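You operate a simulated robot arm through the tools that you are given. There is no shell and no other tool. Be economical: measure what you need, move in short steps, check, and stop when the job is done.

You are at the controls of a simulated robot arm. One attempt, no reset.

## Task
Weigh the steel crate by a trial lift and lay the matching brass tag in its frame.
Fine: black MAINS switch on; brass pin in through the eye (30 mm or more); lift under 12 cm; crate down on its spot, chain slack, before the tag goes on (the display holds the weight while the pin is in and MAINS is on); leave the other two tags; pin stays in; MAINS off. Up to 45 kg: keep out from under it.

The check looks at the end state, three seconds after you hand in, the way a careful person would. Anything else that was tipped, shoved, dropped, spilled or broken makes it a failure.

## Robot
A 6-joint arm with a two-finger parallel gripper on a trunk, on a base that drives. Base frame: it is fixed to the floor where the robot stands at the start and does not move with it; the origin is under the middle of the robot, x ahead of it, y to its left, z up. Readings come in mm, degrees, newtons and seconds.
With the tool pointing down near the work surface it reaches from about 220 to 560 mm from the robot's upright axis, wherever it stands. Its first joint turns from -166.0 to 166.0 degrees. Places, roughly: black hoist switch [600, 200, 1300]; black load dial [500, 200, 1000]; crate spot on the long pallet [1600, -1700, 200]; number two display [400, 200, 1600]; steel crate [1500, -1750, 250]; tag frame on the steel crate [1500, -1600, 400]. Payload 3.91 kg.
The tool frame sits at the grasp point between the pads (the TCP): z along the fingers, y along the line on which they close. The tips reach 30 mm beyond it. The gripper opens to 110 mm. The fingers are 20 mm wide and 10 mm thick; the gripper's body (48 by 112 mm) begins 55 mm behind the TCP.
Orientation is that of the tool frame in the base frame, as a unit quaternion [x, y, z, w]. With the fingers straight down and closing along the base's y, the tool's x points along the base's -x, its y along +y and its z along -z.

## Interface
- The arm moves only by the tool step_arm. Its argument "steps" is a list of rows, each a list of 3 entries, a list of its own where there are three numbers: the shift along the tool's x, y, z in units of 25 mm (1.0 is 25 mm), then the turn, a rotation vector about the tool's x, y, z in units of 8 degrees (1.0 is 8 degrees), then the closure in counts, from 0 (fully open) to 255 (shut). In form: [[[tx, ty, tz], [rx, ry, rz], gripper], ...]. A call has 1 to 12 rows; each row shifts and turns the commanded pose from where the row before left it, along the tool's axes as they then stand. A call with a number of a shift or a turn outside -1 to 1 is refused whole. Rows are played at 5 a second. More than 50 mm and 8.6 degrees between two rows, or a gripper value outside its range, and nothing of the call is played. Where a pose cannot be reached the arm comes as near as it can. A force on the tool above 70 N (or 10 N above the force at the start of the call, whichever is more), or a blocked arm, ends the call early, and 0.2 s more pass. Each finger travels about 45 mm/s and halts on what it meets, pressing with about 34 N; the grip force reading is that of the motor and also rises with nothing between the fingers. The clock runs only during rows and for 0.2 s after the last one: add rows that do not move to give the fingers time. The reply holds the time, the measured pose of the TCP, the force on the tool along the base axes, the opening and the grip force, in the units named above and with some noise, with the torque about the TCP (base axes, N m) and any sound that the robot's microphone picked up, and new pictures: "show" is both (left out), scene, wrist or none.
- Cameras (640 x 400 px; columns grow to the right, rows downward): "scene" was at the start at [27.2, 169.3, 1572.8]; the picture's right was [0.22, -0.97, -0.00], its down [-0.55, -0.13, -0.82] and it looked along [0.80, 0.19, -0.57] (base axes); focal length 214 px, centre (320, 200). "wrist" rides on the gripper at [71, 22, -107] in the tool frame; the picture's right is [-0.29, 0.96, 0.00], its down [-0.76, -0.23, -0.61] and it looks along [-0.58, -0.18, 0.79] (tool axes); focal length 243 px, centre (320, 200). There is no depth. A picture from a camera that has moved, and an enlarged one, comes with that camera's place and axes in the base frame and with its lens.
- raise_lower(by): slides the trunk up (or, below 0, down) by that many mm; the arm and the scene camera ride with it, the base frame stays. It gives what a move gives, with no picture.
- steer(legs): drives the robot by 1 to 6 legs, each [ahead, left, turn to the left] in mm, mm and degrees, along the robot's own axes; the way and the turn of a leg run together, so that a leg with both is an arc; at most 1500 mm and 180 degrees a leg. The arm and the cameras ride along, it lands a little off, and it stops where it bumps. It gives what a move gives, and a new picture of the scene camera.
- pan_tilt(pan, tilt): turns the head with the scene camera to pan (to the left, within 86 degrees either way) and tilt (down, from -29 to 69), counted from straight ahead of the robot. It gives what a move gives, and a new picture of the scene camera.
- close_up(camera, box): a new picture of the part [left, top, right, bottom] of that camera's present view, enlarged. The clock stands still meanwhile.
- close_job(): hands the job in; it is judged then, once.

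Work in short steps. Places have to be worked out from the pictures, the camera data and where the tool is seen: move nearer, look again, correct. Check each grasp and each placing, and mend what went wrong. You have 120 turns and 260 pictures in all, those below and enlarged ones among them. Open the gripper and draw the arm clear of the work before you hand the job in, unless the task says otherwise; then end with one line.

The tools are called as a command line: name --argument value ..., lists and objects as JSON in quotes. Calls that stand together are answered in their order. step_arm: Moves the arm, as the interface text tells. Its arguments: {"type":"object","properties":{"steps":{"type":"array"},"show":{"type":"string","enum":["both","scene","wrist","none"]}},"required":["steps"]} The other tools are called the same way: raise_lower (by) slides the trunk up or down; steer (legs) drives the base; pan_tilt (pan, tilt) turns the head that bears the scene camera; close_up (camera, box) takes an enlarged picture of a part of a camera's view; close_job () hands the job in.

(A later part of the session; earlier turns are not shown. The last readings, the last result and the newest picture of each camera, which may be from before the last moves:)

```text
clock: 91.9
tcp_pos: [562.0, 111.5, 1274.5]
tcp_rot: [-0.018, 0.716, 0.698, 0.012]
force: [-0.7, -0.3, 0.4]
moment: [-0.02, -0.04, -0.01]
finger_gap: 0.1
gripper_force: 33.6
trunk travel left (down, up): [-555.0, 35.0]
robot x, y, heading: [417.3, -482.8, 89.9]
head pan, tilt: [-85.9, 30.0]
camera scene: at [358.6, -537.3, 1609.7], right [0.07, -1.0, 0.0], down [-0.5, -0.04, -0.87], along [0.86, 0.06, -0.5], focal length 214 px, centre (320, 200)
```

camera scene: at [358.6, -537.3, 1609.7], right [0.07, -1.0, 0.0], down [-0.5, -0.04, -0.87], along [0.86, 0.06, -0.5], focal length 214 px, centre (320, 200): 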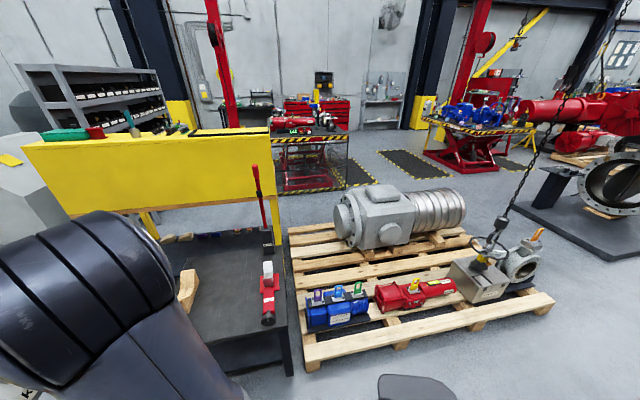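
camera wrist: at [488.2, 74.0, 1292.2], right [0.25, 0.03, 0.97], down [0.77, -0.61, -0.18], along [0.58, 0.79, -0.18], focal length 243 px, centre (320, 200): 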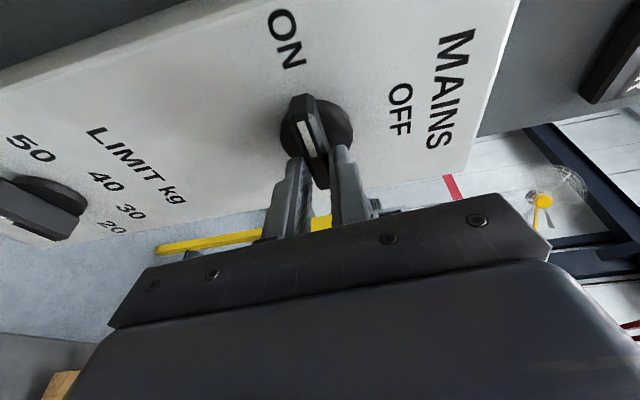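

The crate is clearly visible in this view, so I keep the head here. Move the closed fingers in front of the UP button (≈393,185,1249).

step_arm --steps '[[[0.2, -0.5, -0.3], [0, 0, 0], 255], [[0.9, -0.54, 0], [0, 0, 0], 255], [[0.95, 0, 0], [0, 0, 0], 255], [[0.95, 0, 0], [0, 0, 0], 255], [[0.95, 0, 0], [0, 0, 0], 255], [[0.95, 0, 0], [0, 0, 0], 255], [[0.95, 0, 0], [0, 0, 0], 255], [[0.9, 0, 0], [0, 0, 0], 255]]' --show "wrist"

```text
clock: 93.7
tcp_pos: [459.8, 94.8, 1257.9]
tcp_rot: [-0.021, 0.717, 0.697, 0.009]
force: [0.9, 0.3, -0.2]
moment: [-0.01, -0.02, -0.01]
finger_gap: 0.0
gripper_force: 34.2
out of reach, approached as far as the arm can: row 5, 6, 7, 8
trunk travel left (down, up): [-555.0, 35.0]
robot x, y, heading: [421.2, -482.1, 89.8]
head pan, tilt: [-85.9, 30.0]
camera wrist: at [388.6, -11.9, 1278.7], right [0.25, 0.03, 0.97], down [0.78, -0.6, -0.18], along [0.57, 0.8, -0.18], focal length 243 px, centre (320, 200)
```

wrist: 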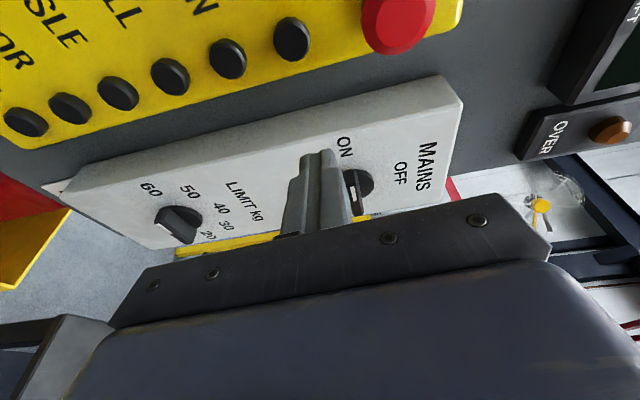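

Reach limit on the left; I strafe the base 75 mm left and then 25 mm nearer.

steer --legs '[[0, 75, 0]]'

step_arm --steps '[[[0, 0, 0], [0, 0, 0], 255]]' --show "wrist"

```text
clock: 94.8
tcp_pos: [382.0, 95.5, 1255.8]
tcp_rot: [-0.021, 0.718, 0.696, 0.009]
force: [0.0, -0.1, -0.8]
moment: [-0.01, -0.02, 0.02]
finger_gap: 0.2
gripper_force: 34.2
trunk travel left (down, up): [-555.0, 35.0]
robot x, y, heading: [346.6, -480.7, 90.0]
head pan, tilt: [-85.9, 30.0]
camera scene: at [281.6, -537.2, 1609.6], right [0.07, -1.0, 0.0], down [-0.5, -0.03, -0.87], along [0.86, 0.06, -0.5], focal length 214 px, centre (320, 200)
```

scene: 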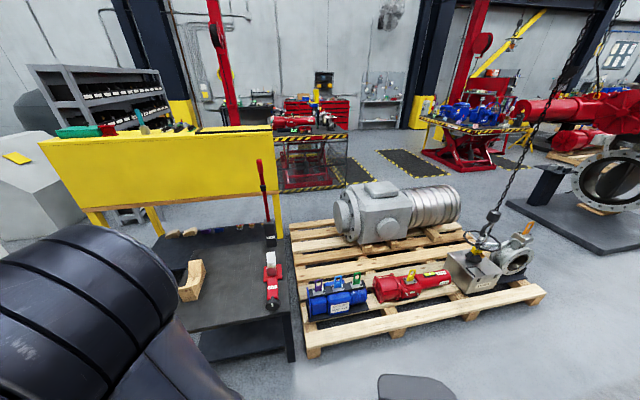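

```text
clock: 95.2
tcp_pos: [384.1, 94.8, 1256.5]
tcp_rot: [-0.022, 0.718, 0.696, 0.009]
force: [0.2, 0.4, 0.3]
moment: [0.05, -0.01, 0.0]
finger_gap: 0.2
gripper_force: 34.4
trunk travel left (down, up): [-555.0, 35.0]
robot x, y, heading: [343.8, -487.0, 90.2]
head pan, tilt: [-85.9, 30.0]
camera wrist: at [313.0, -11.4, 1278.5], right [0.25, 0.03, 0.97], down [0.78, -0.6, -0.18], along [0.57, 0.8, -0.18], focal length 243 px, centre (320, 200)
```

wrist: 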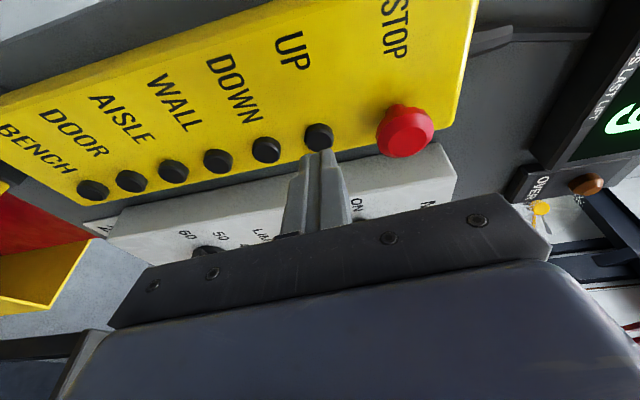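

UP button at about (394,196,1249), DOWN at (393,196,1198). Align and approach to 15 mm from UP.

step_arm --steps '[[[-0.4, -0.2, 0.5], [0, 0, 0], 255], [[-0.05, 0, 0.9], [0, 0, 0], 255], [[0, 0, 0.8], [0, 0, 0], 255]]' --show "wrist"

close_up --camera "wrist" --box '[220, 60, 420, 240]'

close_up --camera "scene" --box '[430, 190, 560, 310]'

```text
clock: 96.0
tcp_pos: [394.6, 152.0, 1250.4]
tcp_rot: [-0.022, 0.718, 0.695, 0.009]
force: [0.3, -0.6, 0.3]
moment: [0.01, 0.02, 0.0]
finger_gap: 0.1
gripper_force: 33.7
trunk travel left (down, up): [-555.0, 35.0]
robot x, y, heading: [342.5, -481.7, 89.9]
head pan, tilt: [-85.9, 30.0]
camera wrist: at [323.8, 44.6, 1271.6], right [0.25, 0.04, 0.97], down [0.78, -0.6, -0.18], along [0.57, 0.8, -0.18], focal length 243 px, centre (320, 200)
```

wrist: 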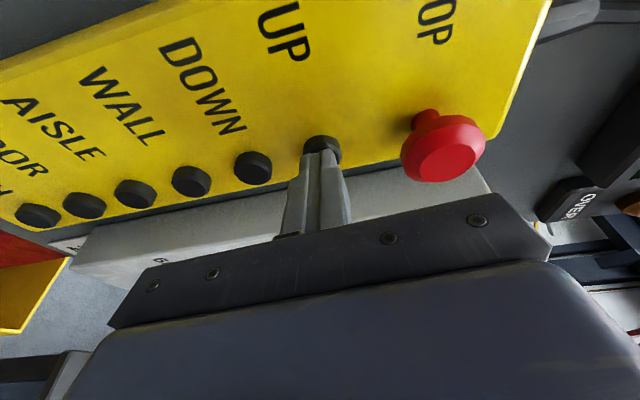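

```text
2.22 times, centred on (320, 150) of wrist
camera zoom: at [323.8, 44.6, 1271.6], right [0.25, 0.04, 0.97], down [0.78, -0.6, -0.18], along [0.57, 0.8, -0.18], focal length 539 px, centre (320, 311)
```

zoom: 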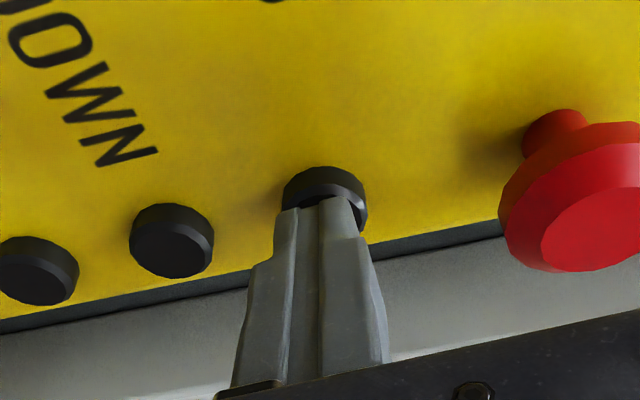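

```text
3.33 times, centred on (495, 250) of scene
camera zoom: at [282.2, -537.0, 1609.7], right [0.07, -1.0, 0.0], down [-0.5, -0.03, -0.87], along [0.86, 0.06, -0.5], focal length 715 px, centre (-263, 33)
```

zoom: 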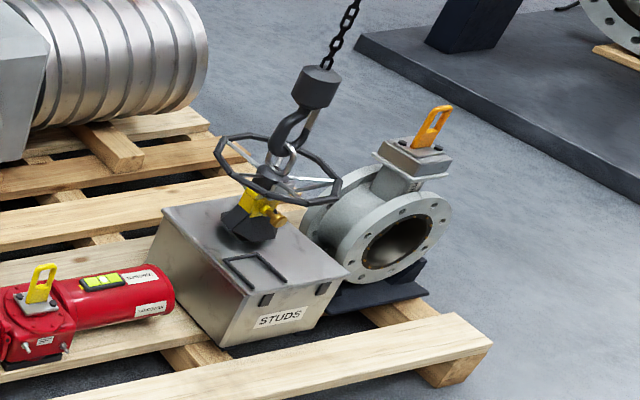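

Tip is right in front of UP. A brief press: 20 mm forward then immediately back out.

step_arm --steps '[[[0, 0, 0.4], [0, 0, 0], 255], [[0, 0, 0.3], [0, 0, 0], 255], [[0, 0, -0.7], [0, 0, 0], 255]]' --show "none"

close_up --camera "scene" --box '[430, 190, 560, 310]'

```text
clock: 96.8
tcp_pos: [394.2, 151.4, 1249.8]
tcp_rot: [-0.021, 0.718, 0.696, 0.009]
force: [1.3, -0.6, 0.7]
moment: [0.02, 0.0, 0.0]
finger_gap: 0.0
gripper_force: 33.7
trunk travel left (down, up): [-555.0, 35.0]
robot x, y, heading: [344.5, -481.1, 89.9]
head pan, tilt: [-85.9, 30.0]
```

```text
3.33 times, centred on (495, 250) of scene
camera zoom: at [282.2, -537.8, 1609.7], right [0.07, -1.0, 0.0], down [-0.5, -0.03, -0.87], along [0.86, 0.06, -0.5], focal length 715 px, centre (-263, 33)
```

zoom: 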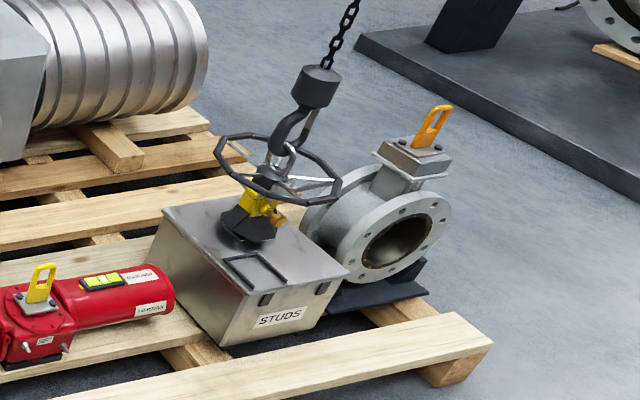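

No motion and no sound; it needs to go deeper. I press to 26 mm and back.

step_arm --steps '[[[0, 0, 0.7], [0, 0, 0], 255], [[0, 0, 0.2], [0, 0, 0], 255], [[0, 0, 0.15], [0, 0, 0], 255]]' --show "none"

close_up --camera "scene" --box '[430, 190, 560, 310]'

close_up --camera "wrist" --box '[220, 60, 420, 240]'

```text
clock: 97.4
tcp_pos: [393.0, 160.9, 1249.9]
tcp_rot: [-0.022, 0.719, 0.694, 0.01]
force: [-1.6, -51.1, 5.5]
moment: [0.19, 0.12, 0.54]
finger_gap: 0.0
gripper_force: 34.3
trunk travel left (down, up): [-555.0, 35.0]
robot x, y, heading: [345.0, -481.5, 89.6]
head pan, tilt: [-85.9, 30.0]
stopped in row 3: the force on the tool passed its limit at 75 N (the readings are from after the stop); the commanded pose is now the measured one
```

```text
3.33 times, centred on (495, 250) of scene
camera zoom: at [281.7, -548.7, 1609.6], right [0.07, -1.0, -0.01], down [-0.5, -0.03, -0.87], along [0.86, 0.06, -0.5], focal length 715 px, centre (-263, 33)
```

zoom: 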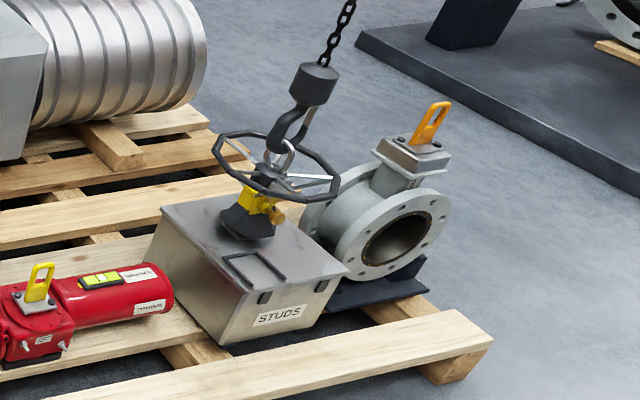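

```text
2.22 times, centred on (320, 150) of wrist
camera zoom: at [323.1, 53.8, 1272.2], right [0.25, 0.04, 0.97], down [0.78, -0.6, -0.18], along [0.58, 0.8, -0.18], focal length 539 px, centre (320, 311)
```

zoom: 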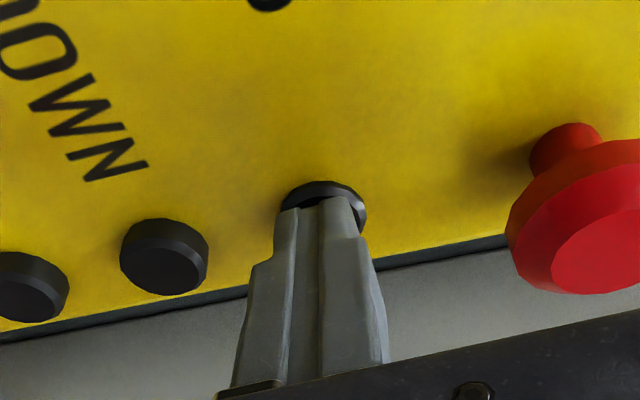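

Button is pressed in fully (tip y≈191). I hold it for about 0.6 s more and look at the crate.

step_arm --steps '[[[0, 0, 0], [0, 0, 0], 255], [[0, 0, 0], [0, 0, 0], 255]]' --show "none"

close_up --camera "scene" --box '[430, 190, 560, 310]'

```text
clock: 98.0
tcp_pos: [394.0, 160.7, 1249.7]
tcp_rot: [-0.022, 0.719, 0.694, 0.01]
force: [-2.0, -61.4, 6.8]
moment: [0.2, 0.02, 0.64]
finger_gap: 0.0
gripper_force: 33.9
trunk travel left (down, up): [-555.0, 35.0]
robot x, y, heading: [345.3, -488.4, 89.8]
head pan, tilt: [-85.9, 30.0]
```

```text
3.33 times, centred on (495, 250) of scene
camera zoom: at [281.8, -549.7, 1609.3], right [0.07, -1.0, -0.01], down [-0.5, -0.03, -0.87], along [0.86, 0.06, -0.5], focal length 715 px, centre (-263, 33)
```

zoom: 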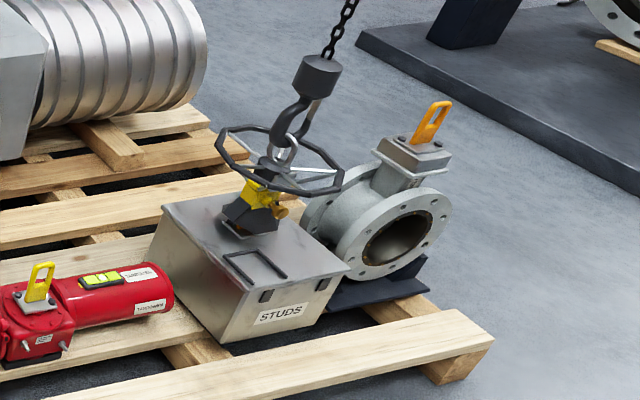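

Hook and yoke have risen ~25 mm, taking up slack; rate ≈50 mm/s. Another 0.4 s.

step_arm --steps '[[[0, 0, 0], [0, 0, 0], 255]]' --show "none"

close_up --camera "scene" --box '[430, 190, 560, 310]'

```text
clock: 98.4
tcp_pos: [393.5, 160.3, 1251.1]
tcp_rot: [-0.021, 0.719, 0.695, 0.01]
force: [-2.1, -63.7, 5.9]
moment: [0.2, 0.01, 0.68]
finger_gap: 0.0
gripper_force: 34.3
trunk travel left (down, up): [-555.0, 35.0]
robot x, y, heading: [339.5, -483.8, 89.8]
head pan, tilt: [-85.9, 30.0]
```

```text
3.33 times, centred on (495, 250) of scene
camera zoom: at [281.7, -549.9, 1609.2], right [0.07, -1.0, -0.01], down [-0.5, -0.03, -0.87], along [0.86, 0.06, -0.5], focal length 715 px, centre (-263, 33)
```

zoom: 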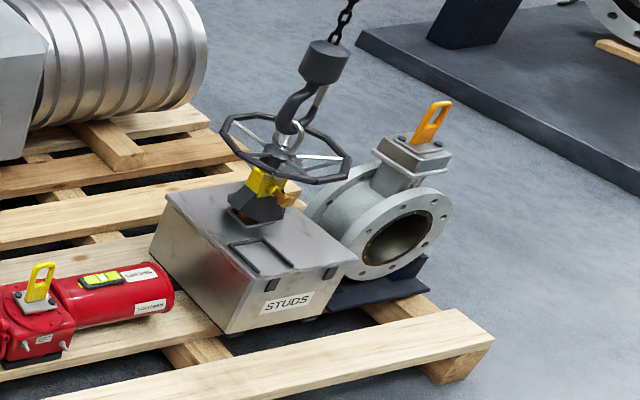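

The crate is starting to lift. I release UP now and check the display.

step_arm --steps '[[[0, 0, -0.6], [0, 0, 0], 255], [[0, 0, 0], [0, 0, 0], 255]]' --show "scene"

close_up --camera "scene" --box '[430, 190, 560, 310]'

pan_tilt --pan 0 --tilt 20

close_up --camera "scene" --box '[260, 30, 460, 230]'

pan_tilt --pan -86 --tilt 30

close_up --camera "scene" --box '[430, 190, 560, 310]'

```text
clock: 99.0
tcp_pos: [394.7, 156.2, 1245.2]
tcp_rot: [-0.021, 0.722, 0.691, 0.009]
force: [0.3, -1.1, -1.2]
moment: [-0.06, 0.0, -0.02]
finger_gap: 0.3
gripper_force: 33.5
trunk travel left (down, up): [-555.0, 35.0]
robot x, y, heading: [341.5, -484.3, 90.2]
head pan, tilt: [-85.9, 30.0]
camera scene: at [282.4, -537.5, 1609.5], right [0.07, -1.0, 0.0], down [-0.5, -0.03, -0.87], along [0.86, 0.06, -0.5], focal length 214 px, centre (320, 200)
```

scene: 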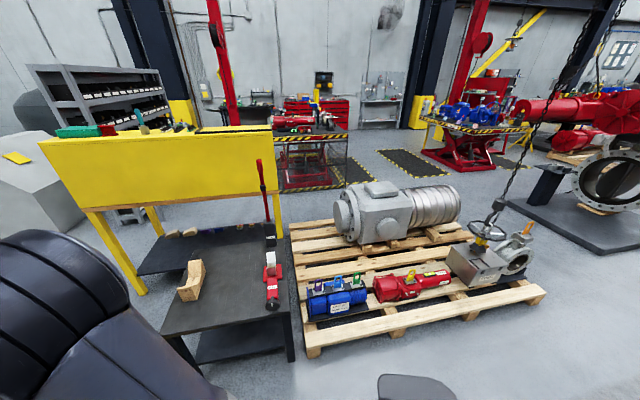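

```text
3.33 times, centred on (495, 250) of scene
camera zoom: at [282.4, -537.5, 1609.5], right [0.07, -1.0, 0.0], down [-0.5, -0.03, -0.87], along [0.86, 0.06, -0.5], focal length 715 px, centre (-263, 33)
```

zoom: 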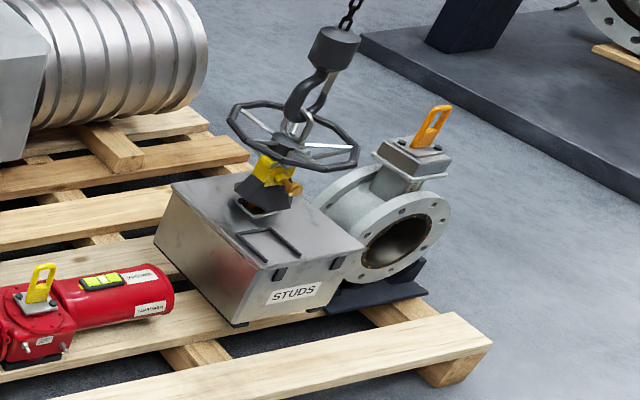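

```text
clock: 100.6
tcp_pos: [395.7, 153.9, 1247.1]
tcp_rot: [-0.021, 0.722, 0.692, 0.009]
force: [0.4, -1.3, 0.5]
moment: [-0.03, -0.02, 0.03]
finger_gap: 0.1
gripper_force: 34.5
trunk travel left (down, up): [-555.0, 35.0]
robot x, y, heading: [341.8, -484.1, 89.8]
head pan, tilt: [0.0, 20.0]
camera scene: at [192.2, -451.8, 1625.7], right [1.0, 0.0, 0.0], down [0.0, -0.34, -0.94], along [0.0, 0.94, -0.34], focal length 214 px, centre (320, 200)
```

scene: 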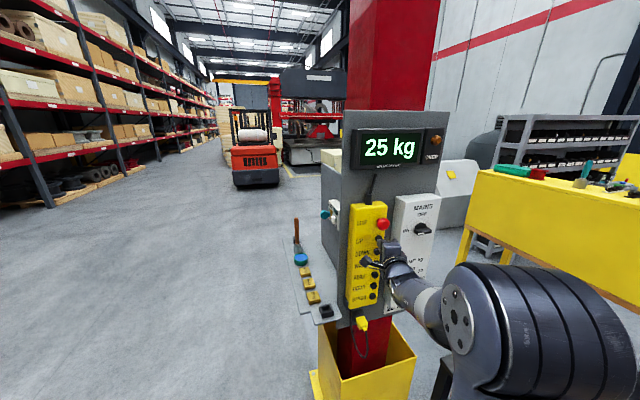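

```text
2.00 times, centred on (360, 130) of scene
camera zoom: at [192.2, -451.8, 1625.7], right [1.0, 0.0, 0.0], down [0.0, -0.34, -0.94], along [0.0, 0.94, -0.34], focal length 429 px, centre (240, 340)
```

zoom: 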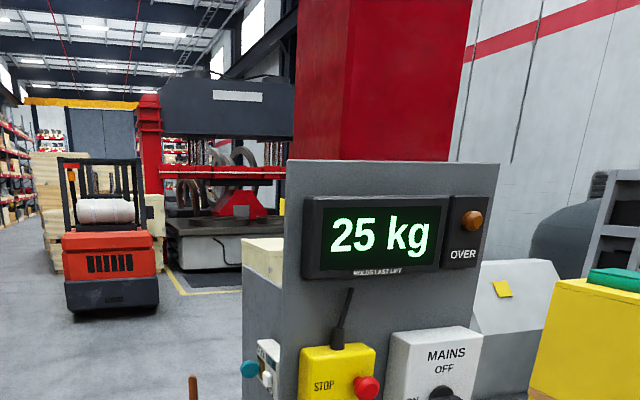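

```text
clock: 102.2
tcp_pos: [394.2, 153.7, 1247.3]
tcp_rot: [-0.021, 0.722, 0.692, 0.009]
force: [0.5, -1.5, 0.0]
moment: [0.03, 0.04, 0.03]
finger_gap: 0.0
gripper_force: 34.1
trunk travel left (down, up): [-555.0, 35.0]
robot x, y, heading: [345.3, -483.6, 89.8]
head pan, tilt: [-85.9, 30.0]
camera scene: at [282.1, -538.7, 1609.7], right [0.07, -1.0, 0.0], down [-0.5, -0.03, -0.87], along [0.86, 0.06, -0.5], focal length 214 px, centre (320, 200)
```

scene: 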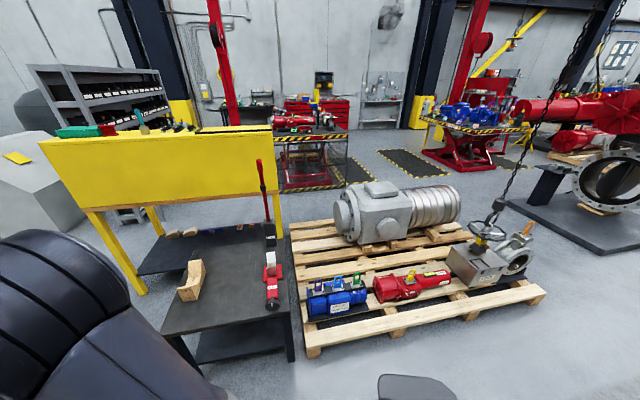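

```text
3.33 times, centred on (495, 250) of scene
camera zoom: at [282.1, -538.7, 1609.7], right [0.07, -1.0, 0.0], down [-0.5, -0.03, -0.87], along [0.86, 0.06, -0.5], focal length 715 px, centre (-263, 33)
```

zoom: 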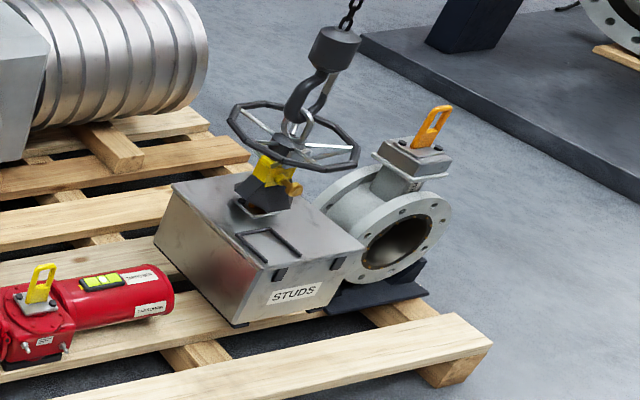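

Display reads 25 kg with the crate hanging free, about 7 cm up. Now move the fingers down to DOWN.

step_arm --steps '[[[0, 0, -0.8], [0, 0, 0], 255], [[0, -1, 0], [0, 0, 0], 255], [[0, -0.95, 0], [0, 0, 0], 255], [[0, 0, 0.7], [0, 0, 0], 255]]' --show "none"

close_up --camera "wrist" --box '[220, 60, 420, 240]'

```text
clock: 103.2
tcp_pos: [398.2, 149.7, 1199.4]
tcp_rot: [-0.023, 0.722, 0.692, 0.006]
force: [0.4, -0.4, 0.5]
moment: [0.0, -0.01, -0.01]
finger_gap: 0.0
gripper_force: 33.8
trunk travel left (down, up): [-555.0, 35.0]
robot x, y, heading: [342.7, -488.5, 90.0]
head pan, tilt: [-85.9, 30.0]
```

```text
2.22 times, centred on (320, 150) of wrist
camera zoom: at [327.7, 42.9, 1221.8], right [0.25, 0.05, 0.97], down [0.78, -0.6, -0.17], along [0.57, 0.8, -0.19], focal length 539 px, centre (320, 311)
```

zoom: 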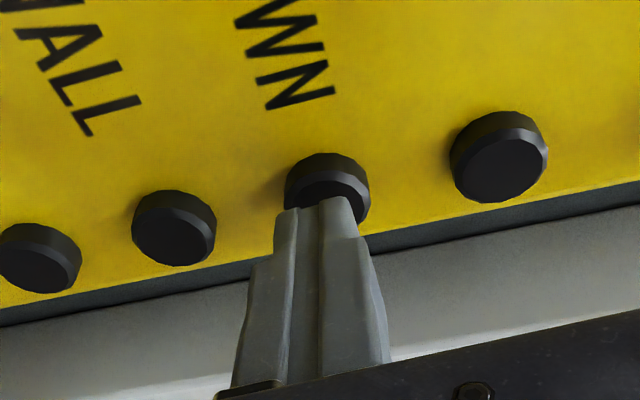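

Aligned on DOWN. Press and hold about half a second, then look.

step_arm --steps '[[[0.15, 0, 0.3], [0, 0, 0], 255], [[0, 0, 0.2], [0, 0, 0], 255], [[0, 0, 0.15], [0, 0, 0], 255], [[0, 0, 0], [0, 0, 0], 255]]' --show "none"

close_up --camera "scene" --box '[430, 190, 560, 310]'

```text
clock: 104.2
tcp_pos: [396.8, 160.8, 1199.2]
tcp_rot: [-0.023, 0.722, 0.692, 0.006]
force: [-5.1, -39.6, -6.6]
moment: [-0.11, -0.07, 0.59]
finger_gap: 0.0
gripper_force: 34.0
out of reach, approached as far as the arm can: row 1
trunk travel left (down, up): [-555.0, 35.0]
robot x, y, heading: [342.6, -486.2, 90.2]
head pan, tilt: [-85.9, 30.0]
```

```text
3.33 times, centred on (495, 250) of scene
camera zoom: at [281.2, -544.6, 1609.3], right [0.07, -1.0, 0.0], down [-0.5, -0.03, -0.87], along [0.86, 0.06, -0.5], focal length 715 px, centre (-263, 33)
```

zoom: 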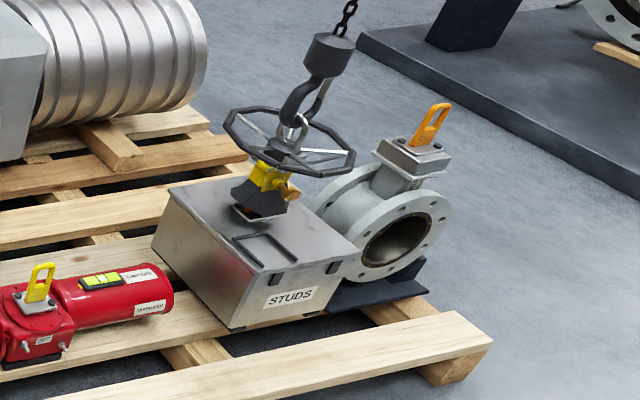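

It is descending. Hold another 0.6 s.

step_arm --steps '[[[0, 0, 0.05], [0, 0, 0], 255], [[0, 0, 0], [0, 0, 0], 255]]' --show "none"

close_up --camera "scene" --box '[430, 190, 560, 310]'

```text
clock: 104.8
tcp_pos: [396.1, 160.8, 1199.3]
tcp_rot: [-0.024, 0.721, 0.692, 0.006]
force: [-5.3, -47.6, -7.7]
moment: [-0.2, -0.14, 0.62]
finger_gap: 0.0
gripper_force: 34.5
trunk travel left (down, up): [-555.0, 35.0]
robot x, y, heading: [345.8, -489.2, 89.9]
head pan, tilt: [-85.9, 30.0]
```

```text
3.33 times, centred on (495, 250) of scene
camera zoom: at [281.4, -545.3, 1609.3], right [0.07, -1.0, 0.0], down [-0.5, -0.03, -0.87], along [0.86, 0.06, -0.5], focal length 715 px, centre (-263, 33)
```

zoom: 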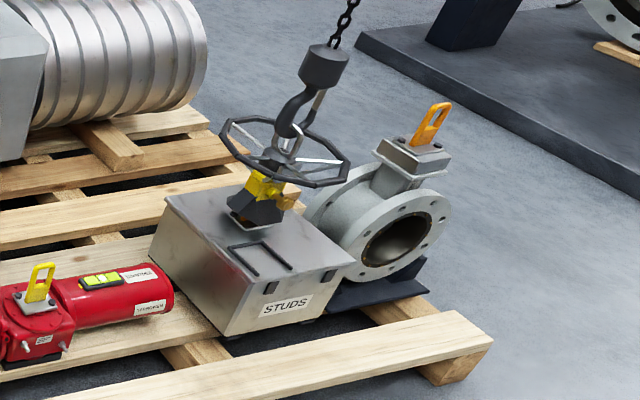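

Nearly down (lid corner 15 px above its original place). Another 0.6 s.

step_arm --steps '[[[0, 0, 0], [0, 0, 0], 255], [[0, 0, 0], [0, 0, 0], 255]]' --show "none"

close_up --camera "scene" --box '[430, 190, 560, 310]'

```text
clock: 105.4
tcp_pos: [397.2, 161.7, 1199.9]
tcp_rot: [-0.024, 0.722, 0.692, 0.006]
force: [-3.2, -48.7, -9.7]
moment: [-0.25, -0.08, 0.62]
finger_gap: 0.2
gripper_force: 33.9
trunk travel left (down, up): [-555.0, 35.0]
robot x, y, heading: [343.2, -483.1, 89.9]
head pan, tilt: [-85.9, 30.0]
```

```text
3.33 times, centred on (495, 250) of scene
camera zoom: at [281.6, -545.2, 1609.4], right [0.07, -1.0, 0.0], down [-0.5, -0.03, -0.87], along [0.86, 0.06, -0.5], focal length 715 px, centre (-263, 33)
```

zoom: 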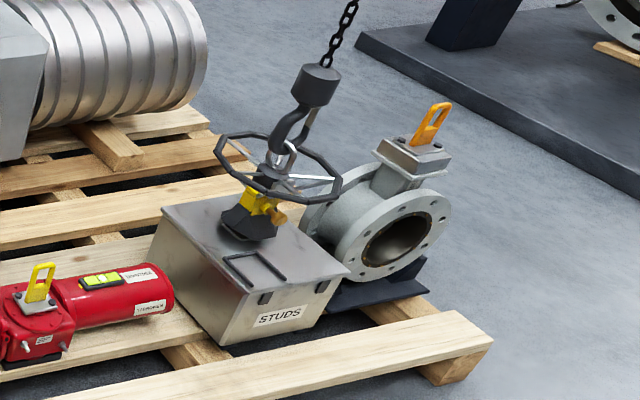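

Crate is back on its spot, hook nearly at its original slack height. One more short row for slack, then release.

step_arm --steps '[[[0, 0, 0], [0, 0, 0], 255], [[0, 0, -0.8], [0, 0, 0], 255], [[0, 0, -1], [0, 0, 0], 255], [[0, 0, -1], [0, 0, 0], 255]]' --show "none"

close_up --camera "scene" --box '[430, 190, 560, 310]'

pan_tilt --pan 0 --tilt 35

close_up --camera "scene" --box '[260, 60, 420, 220]'

```text
clock: 106.4
tcp_pos: [397.3, 97.2, 1202.3]
tcp_rot: [-0.02, 0.721, 0.693, 0.008]
force: [0.5, -0.5, 0.5]
moment: [0.0, -0.01, -0.02]
finger_gap: 0.0
gripper_force: 33.9
trunk travel left (down, up): [-555.0, 35.0]
robot x, y, heading: [345.2, -485.1, 89.8]
head pan, tilt: [-85.9, 30.0]
```

```text
3.33 times, centred on (495, 250) of scene
camera zoom: at [282.1, -538.7, 1609.7], right [0.07, -1.0, 0.0], down [-0.5, -0.03, -0.87], along [0.86, 0.06, -0.5], focal length 715 px, centre (-263, 33)
```

zoom: 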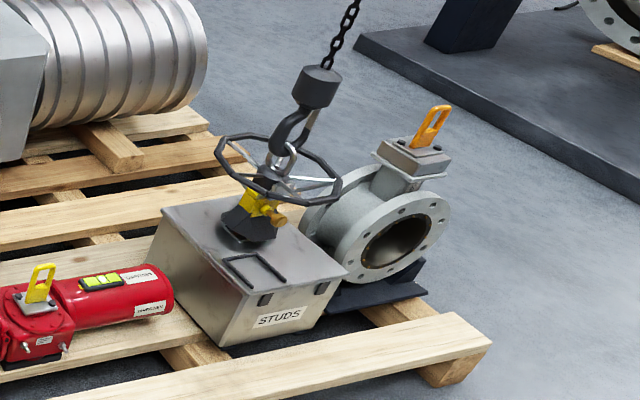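

```text
clock: 108.0
tcp_pos: [398.4, 97.0, 1201.0]
tcp_rot: [-0.021, 0.722, 0.692, 0.01]
force: [0.5, 0.3, -0.2]
moment: [-0.03, 0.01, -0.03]
finger_gap: 0.0
gripper_force: 34.3
trunk travel left (down, up): [-555.0, 35.0]
robot x, y, heading: [343.9, -483.9, 90.0]
head pan, tilt: [0.0, 35.0]
camera scene: at [192.2, -456.7, 1601.9], right [1.0, 0.0, 0.0], down [0.0, -0.57, -0.82], along [0.0, 0.82, -0.57], focal length 214 px, centre (320, 200)
```

scene: 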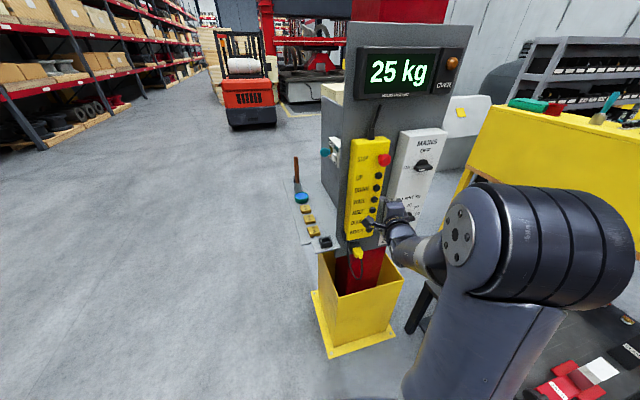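

```text
2.50 times, centred on (340, 140) of scene
camera zoom: at [192.2, -456.7, 1601.9], right [1.0, 0.0, 0.0], down [0.0, -0.57, -0.82], along [0.0, 0.82, -0.57], focal length 536 px, centre (270, 350)
```

zoom: 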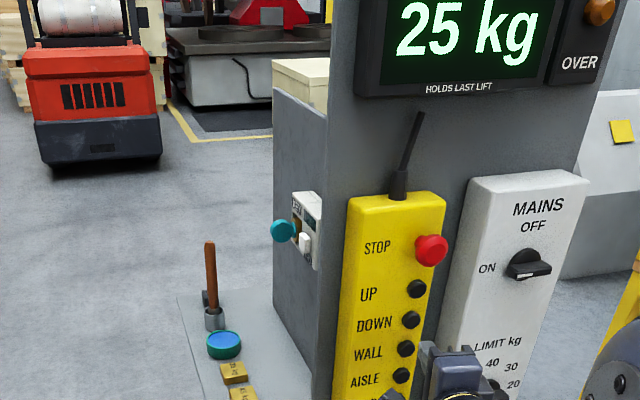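

Still 25 kg held, crate down, chain slack like before. While here I turn MAINS off: strafe back right and return to the pose where I released the handle.

steer --legs '[[0, -76, 0]]'

step_arm --steps '[[[-0.7, 0.8, 0], [0, 0, 0], 130], [[-0.7, 0.8, 0], [0, 0, 0], 130], [[-0.7, 0.8, 0], [0, 0, 0], 130], [[-0.7, 0.3, 0], [0, 0, 0], 130], [[-0.6, 0, 0], [0, 0, 0], 130]]' --show "wrist"

```text
clock: 109.0
tcp_pos: [477.0, 97.0, 1201.2]
tcp_rot: [-0.022, 0.722, 0.692, 0.009]
force: [0.6, 0.4, 0.9]
moment: [-0.05, 0.06, -0.01]
finger_gap: 0.1
gripper_force: 34.5
trunk travel left (down, up): [-555.0, 35.0]
robot x, y, heading: [422.5, -483.9, 90.1]
head pan, tilt: [0.0, 35.0]
camera scene: at [270.5, -456.9, 1601.9], right [1.0, 0.0, 0.0], down [0.0, -0.57, -0.82], along [0.0, 0.82, -0.57], focal length 214 px, centre (320, 200)
```

scene: 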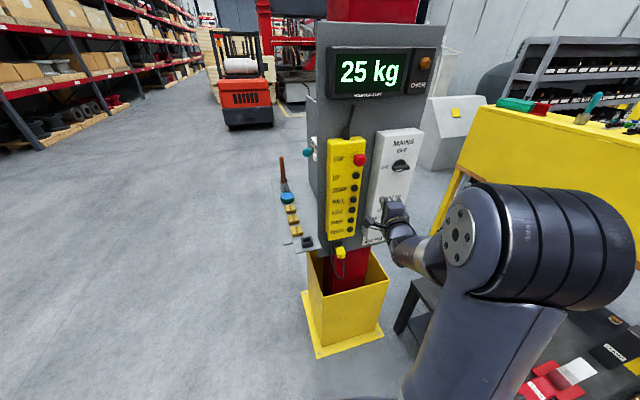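

```text
clock: 110.2
tcp_pos: [560.5, 101.6, 1270.2]
tcp_rot: [-0.02, 0.721, 0.693, 0.009]
force: [-0.1, -0.6, -0.3]
moment: [0.01, 0.01, 0.03]
finger_gap: 53.8
gripper_force: 0.1
trunk travel left (down, up): [-555.0, 35.0]
robot x, y, heading: [426.4, -488.3, 89.5]
head pan, tilt: [0.0, 35.0]
camera wrist: at [488.5, -5.6, 1293.5], right [0.25, 0.04, 0.97], down [0.78, -0.6, -0.17], along [0.58, 0.8, -0.18], focal length 243 px, centre (320, 200)
```

wrist: 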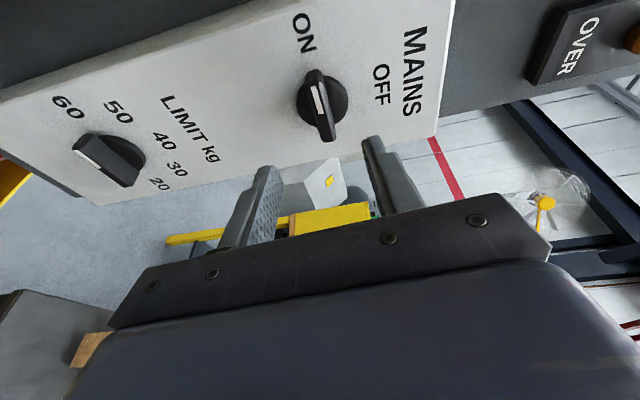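

Aligned with the handle as before. Advance 77 mm and close.

step_arm --steps '[[[0, 0.05, 1], [0, 0, 0], 130], [[0, 0.05, 1], [0, 0, 0], 130], [[0, 0, 0.7], [0, 0, 0], 130], [[0, 0, 0.4], [0, 0, 0], 130], [[0, 0, 0], [0, 0, 0], 255], [[0, 0, 0], [0, 0, 0], 255], [[0, 0, 0], [0, 0, 0], 255], [[0, 0, 0], [0, 0, 0], 255]]' --show "wrist"

```text
clock: 112.0
tcp_pos: [556.1, 179.5, 1271.0]
tcp_rot: [-0.021, 0.721, 0.693, 0.01]
force: [0.4, 4.4, 4.8]
moment: [0.47, 0.67, 0.02]
finger_gap: 14.4
gripper_force: 44.9
trunk travel left (down, up): [-555.0, 35.0]
robot x, y, heading: [421.2, -486.3, 89.9]
head pan, tilt: [0.0, 35.0]
camera wrist: at [485.8, 72.5, 1293.3], right [0.25, 0.04, 0.97], down [0.78, -0.6, -0.18], along [0.58, 0.8, -0.18], focal length 243 px, centre (320, 200)
```

wrist: 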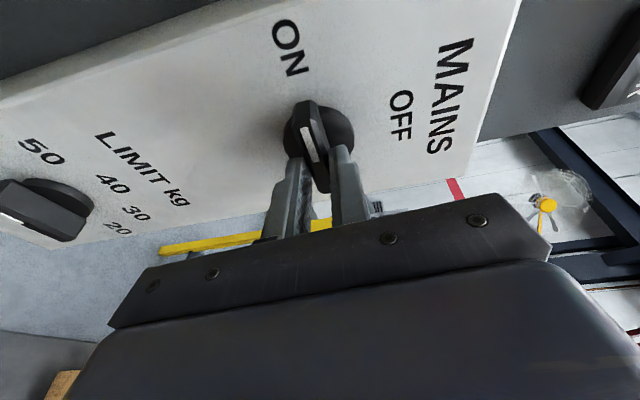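

Gripped (14.4 mm). Turn clockwise back to OFF.

step_arm --steps '[[[0, -0.03, 0], [0, 0, 1], 255], [[0, -0.03, 0], [0, 0, 1], 255], [[0, -0.03, 0], [0, 0, 1], 255], [[0, -0.03, 0], [0, 0, 1], 255], [[0, -0.03, 0], [0, 0, 1], 255], [[0, -0.03, 0], [0, 0, 1], 255], [[0, -0.03, 0], [0, 0, 1], 255], [[0, -0.03, 0], [0, 0, 1], 255], [[0, -0.03, 0], [0, 0, 1], 255], [[0, -0.03, 0], [0, 0, 1], 255], [[0, -0.03, 0], [0, 0, 1], 255], [[0, -0.03, 0], [0, 0, 0.5], 255]]' --show "both"

```text
clock: 114.6
tcp_pos: [554.8, 175.7, 1266.7]
tcp_rot: [0.505, 0.514, 0.487, -0.493]
force: [24.7, -0.7, 21.7]
moment: [-0.02, -0.07, -0.53]
finger_gap: 15.7
gripper_force: 45.6
trunk travel left (down, up): [-555.0, 35.0]
robot x, y, heading: [418.9, -482.4, 89.9]
head pan, tilt: [0.0, 35.0]
camera scene: at [274.0, -459.2, 1602.3], right [1.0, 0.0, 0.0], down [0.0, -0.57, -0.82], along [0.0, 0.82, -0.57], focal length 214 px, centre (320, 200)
camera wrist: at [578.3, 73.3, 1340.9], right [0.96, 0.0, -0.29], down [-0.22, -0.64, -0.74], along [-0.18, 0.77, -0.61], focal length 243 px, centre (320, 200)
```

scene: 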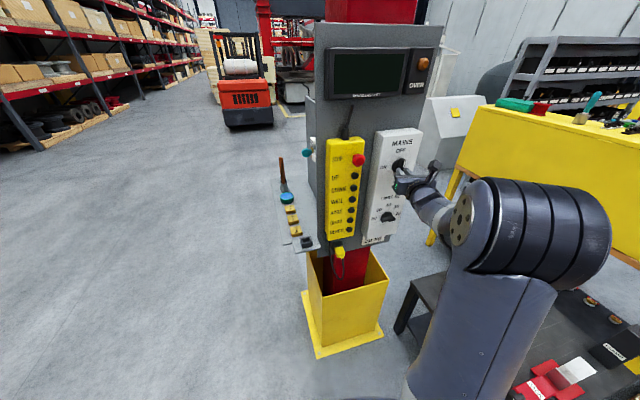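
wrist: 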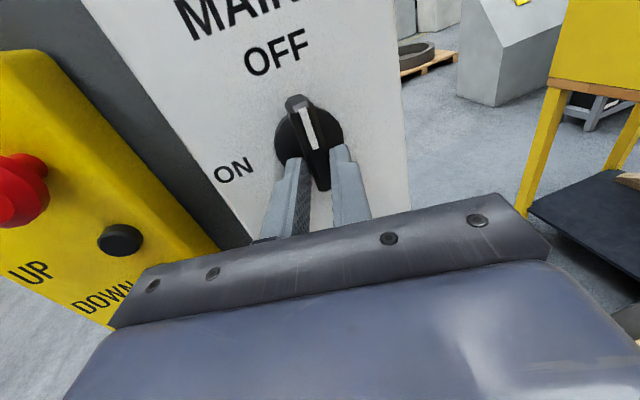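

Display is dark: MAINS off. I release, back away, drive back and fold the tool to a 45° downward pitch for the tag pick.

step_arm --steps '[[[0, 0, 0], [0, 0, 0], 100], [[0, 0, 0], [0, 0, 0], 100], [[0, 0, -0.8], [0, 0, 0], 100], [[0, 0, -1], [0, 0, 0], 100], [[0, 0, -1], [0, 0, 0], 100], [[0, 0, -1], [0, 0, 0], 100]]' --show "wrist"

steer --legs '[[-250, 0, 0]]'

step_arm --steps '[[[0, 0, -1], [0, -1, 0], 100], [[0, 0, -1], [0, -1, 0], 100], [[0, 0, -1], [0, -1, 0], 100], [[0, 0, -1], [0, -1, 0], 100], [[0, 0, -0.5], [0, -1, 0], 100], [[0, 0, 0], [0, -0.6, 0], 100]]' --show "none"

```text
clock: 116.0
tcp_pos: [552.0, 82.4, 1269.0]
tcp_rot: [0.505, 0.516, 0.487, -0.492]
force: [-0.2, 0.1, 0.7]
moment: [-0.04, 0.04, -0.01]
finger_gap: 66.8
gripper_force: 0.1
trunk travel left (down, up): [-555.0, 35.0]
robot x, y, heading: [423.0, -486.5, 90.2]
head pan, tilt: [0.0, 35.0]
camera wrist: at [575.0, -20.2, 1343.7], right [0.96, 0.0, -0.28], down [-0.22, -0.64, -0.74], along [-0.18, 0.77, -0.62], focal length 243 px, centre (320, 200)
```

wrist: 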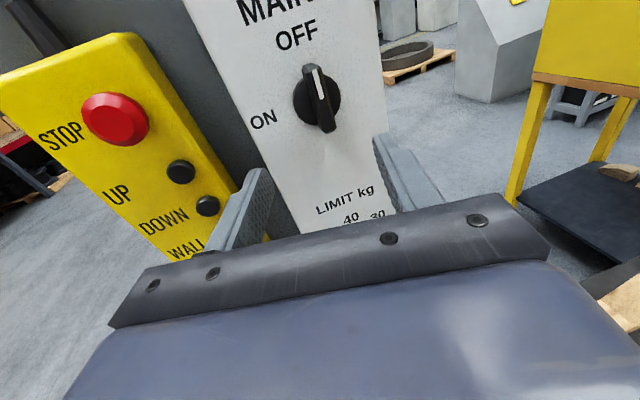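

```text
clock: 117.9
tcp_pos: [553.3, -170.4, 1268.2]
tcp_rot: [0.504, 0.516, 0.488, -0.492]
force: [0.8, 0.3, -0.6]
moment: [0.01, 0.0, -0.01]
finger_gap: 67.1
gripper_force: 0.0
trunk travel left (down, up): [-555.0, 35.0]
robot x, y, heading: [425.2, -735.4, 89.7]
head pan, tilt: [0.0, 35.0]
camera scene: at [269.1, -709.1, 1601.9], right [1.0, 0.0, 0.0], down [0.0, -0.57, -0.82], along [0.0, 0.82, -0.57], focal length 214 px, centre (320, 200)
```

scene: 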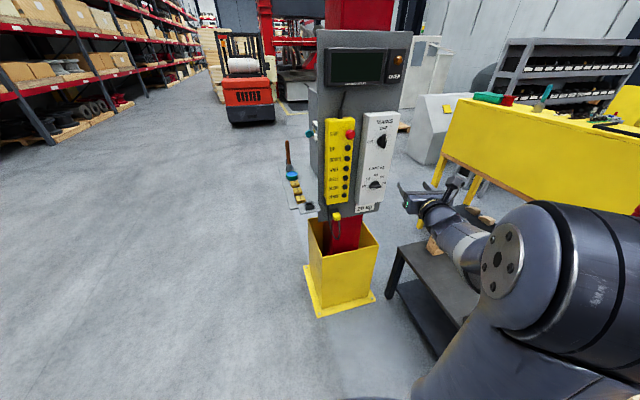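

```text
clock: 119.3
tcp_pos: [554.0, -275.4, 1299.6]
tcp_rot: [0.654, 0.664, 0.258, -0.257]
force: [0.2, 0.5, -0.1]
moment: [-0.04, 0.01, -0.01]
finger_gap: 66.9
gripper_force: 0.0
trunk travel left (down, up): [-555.0, 35.0]
robot x, y, heading: [419.7, -738.1, 89.8]
head pan, tilt: [0.0, 35.0]
```

Turn to face the shelf from its open side: drive round to about (−400, 290), heading 0.

steer --legs '[[0, 0, -90], [-820, 0, 0], [0, 1030, 0]]'

pan_tilt --pan -10 --tilt 45

step_arm --steps '[[[0, 0, 0], [0, 0, 0], 100]]' --show "wrist"

```text
clock: 132.3
tcp_pos: [47.3, 142.6, 1300.2]
tcp_rot: [0.931, 0.013, 0.365, -0.001]
force: [1.0, 0.8, -0.2]
moment: [-0.02, 0.0, -0.01]
finger_gap: 66.7
gripper_force: 0.2
trunk travel left (down, up): [-555.0, 35.0]
robot x, y, heading: [-418.7, 269.6, 0.7]
head pan, tilt: [0.0, 35.0]
camera scene: at [-388.1, 423.4, 1601.9], right [0.01, -1.0, 0.0], down [-0.57, 0.0, -0.82], along [0.82, 0.01, -0.57], focal length 214 px, centre (320, 200)
```

scene: 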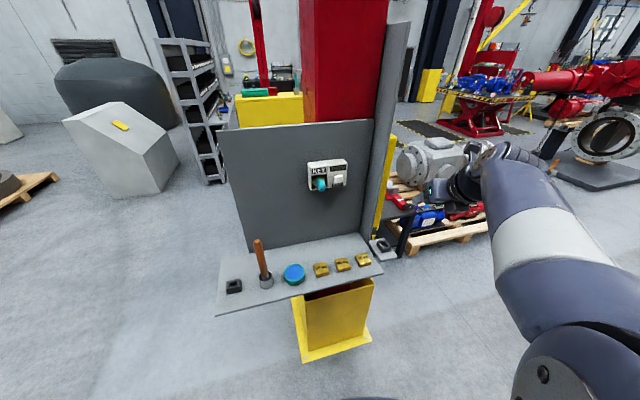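

```text
clock: 133.0
tcp_pos: [47.0, 142.6, 1301.9]
tcp_rot: [0.931, 0.013, 0.365, -0.001]
force: [1.0, -0.1, 0.3]
moment: [-0.01, 0.01, 0.02]
finger_gap: 66.8
gripper_force: 0.1
trunk travel left (down, up): [-555.0, 35.0]
robot x, y, heading: [-411.2, 273.1, 0.5]
head pan, tilt: [-10.0, 45.0]
camera scene: at [-396.0, 409.1, 1587.1], right [-0.17, -0.99, 0.0], down [-0.7, 0.12, -0.71], along [0.7, -0.12, -0.71], focal length 214 px, centre (320, 200)
```

scene: 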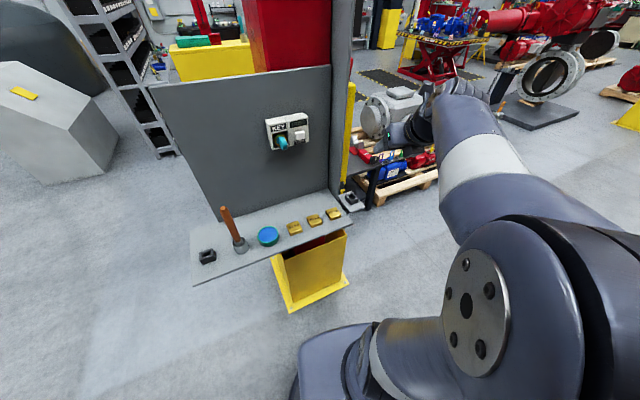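

```text
clock: 133.4
tcp_pos: [47.6, 142.6, 1300.9]
tcp_rot: [0.931, 0.013, 0.365, -0.001]
force: [0.4, -0.1, 0.3]
moment: [-0.03, 0.03, -0.02]
finger_gap: 67.0
gripper_force: 0.0
trunk travel left (down, up): [-555.0, 35.0]
robot x, y, heading: [-416.1, 270.9, 0.6]
head pan, tilt: [-10.0, 45.0]
camera wrist: at [27.1, 122.6, 1427.3], right [-0.19, -0.96, -0.19], down [-0.98, 0.21, -0.07], along [0.11, 0.17, -0.98], focal length 243 px, centre (320, 200)
```

wrist: 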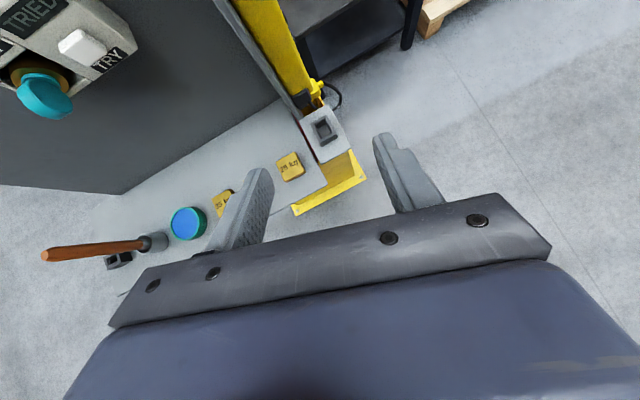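

25 kg tag triangulates to (172,259,920). Enlarge for sizes and labels.

close_up --camera "scene" --box '[250, 190, 370, 260]'

close_up --camera "wrist" --box '[200, 100, 400, 240]'

```text
5.33 times, centred on (310, 225) of scene
camera zoom: at [-396.0, 409.1, 1587.1], right [-0.17, -0.99, 0.0], down [-0.7, 0.12, -0.71], along [0.7, -0.12, -0.71], focal length 1144 px, centre (373, 67)
```

zoom: 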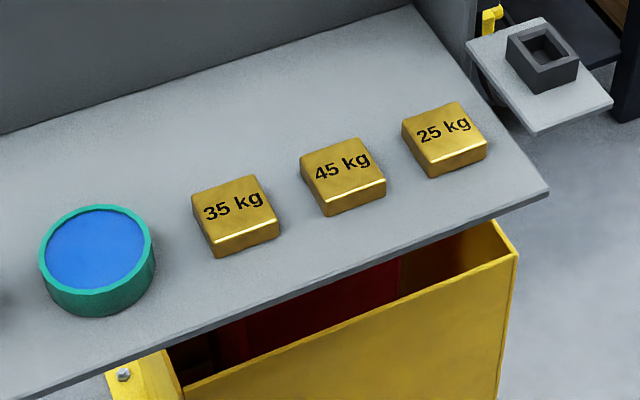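

```text
2.86 times, centred on (300, 170) of wrist
camera zoom: at [27.1, 122.6, 1427.3], right [-0.19, -0.96, -0.19], down [-0.98, 0.21, -0.07], along [0.11, 0.17, -0.98], focal length 693 px, centre (377, 286)
```

zoom: 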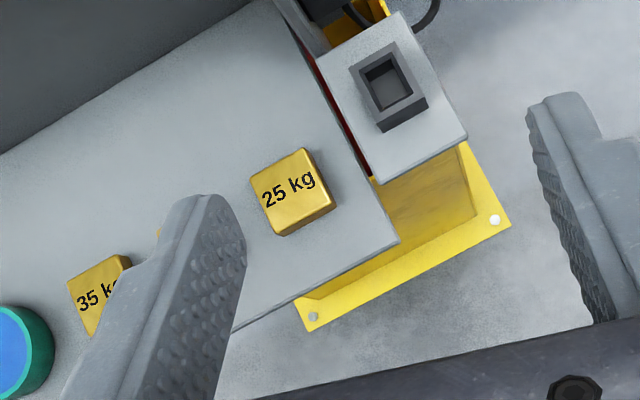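

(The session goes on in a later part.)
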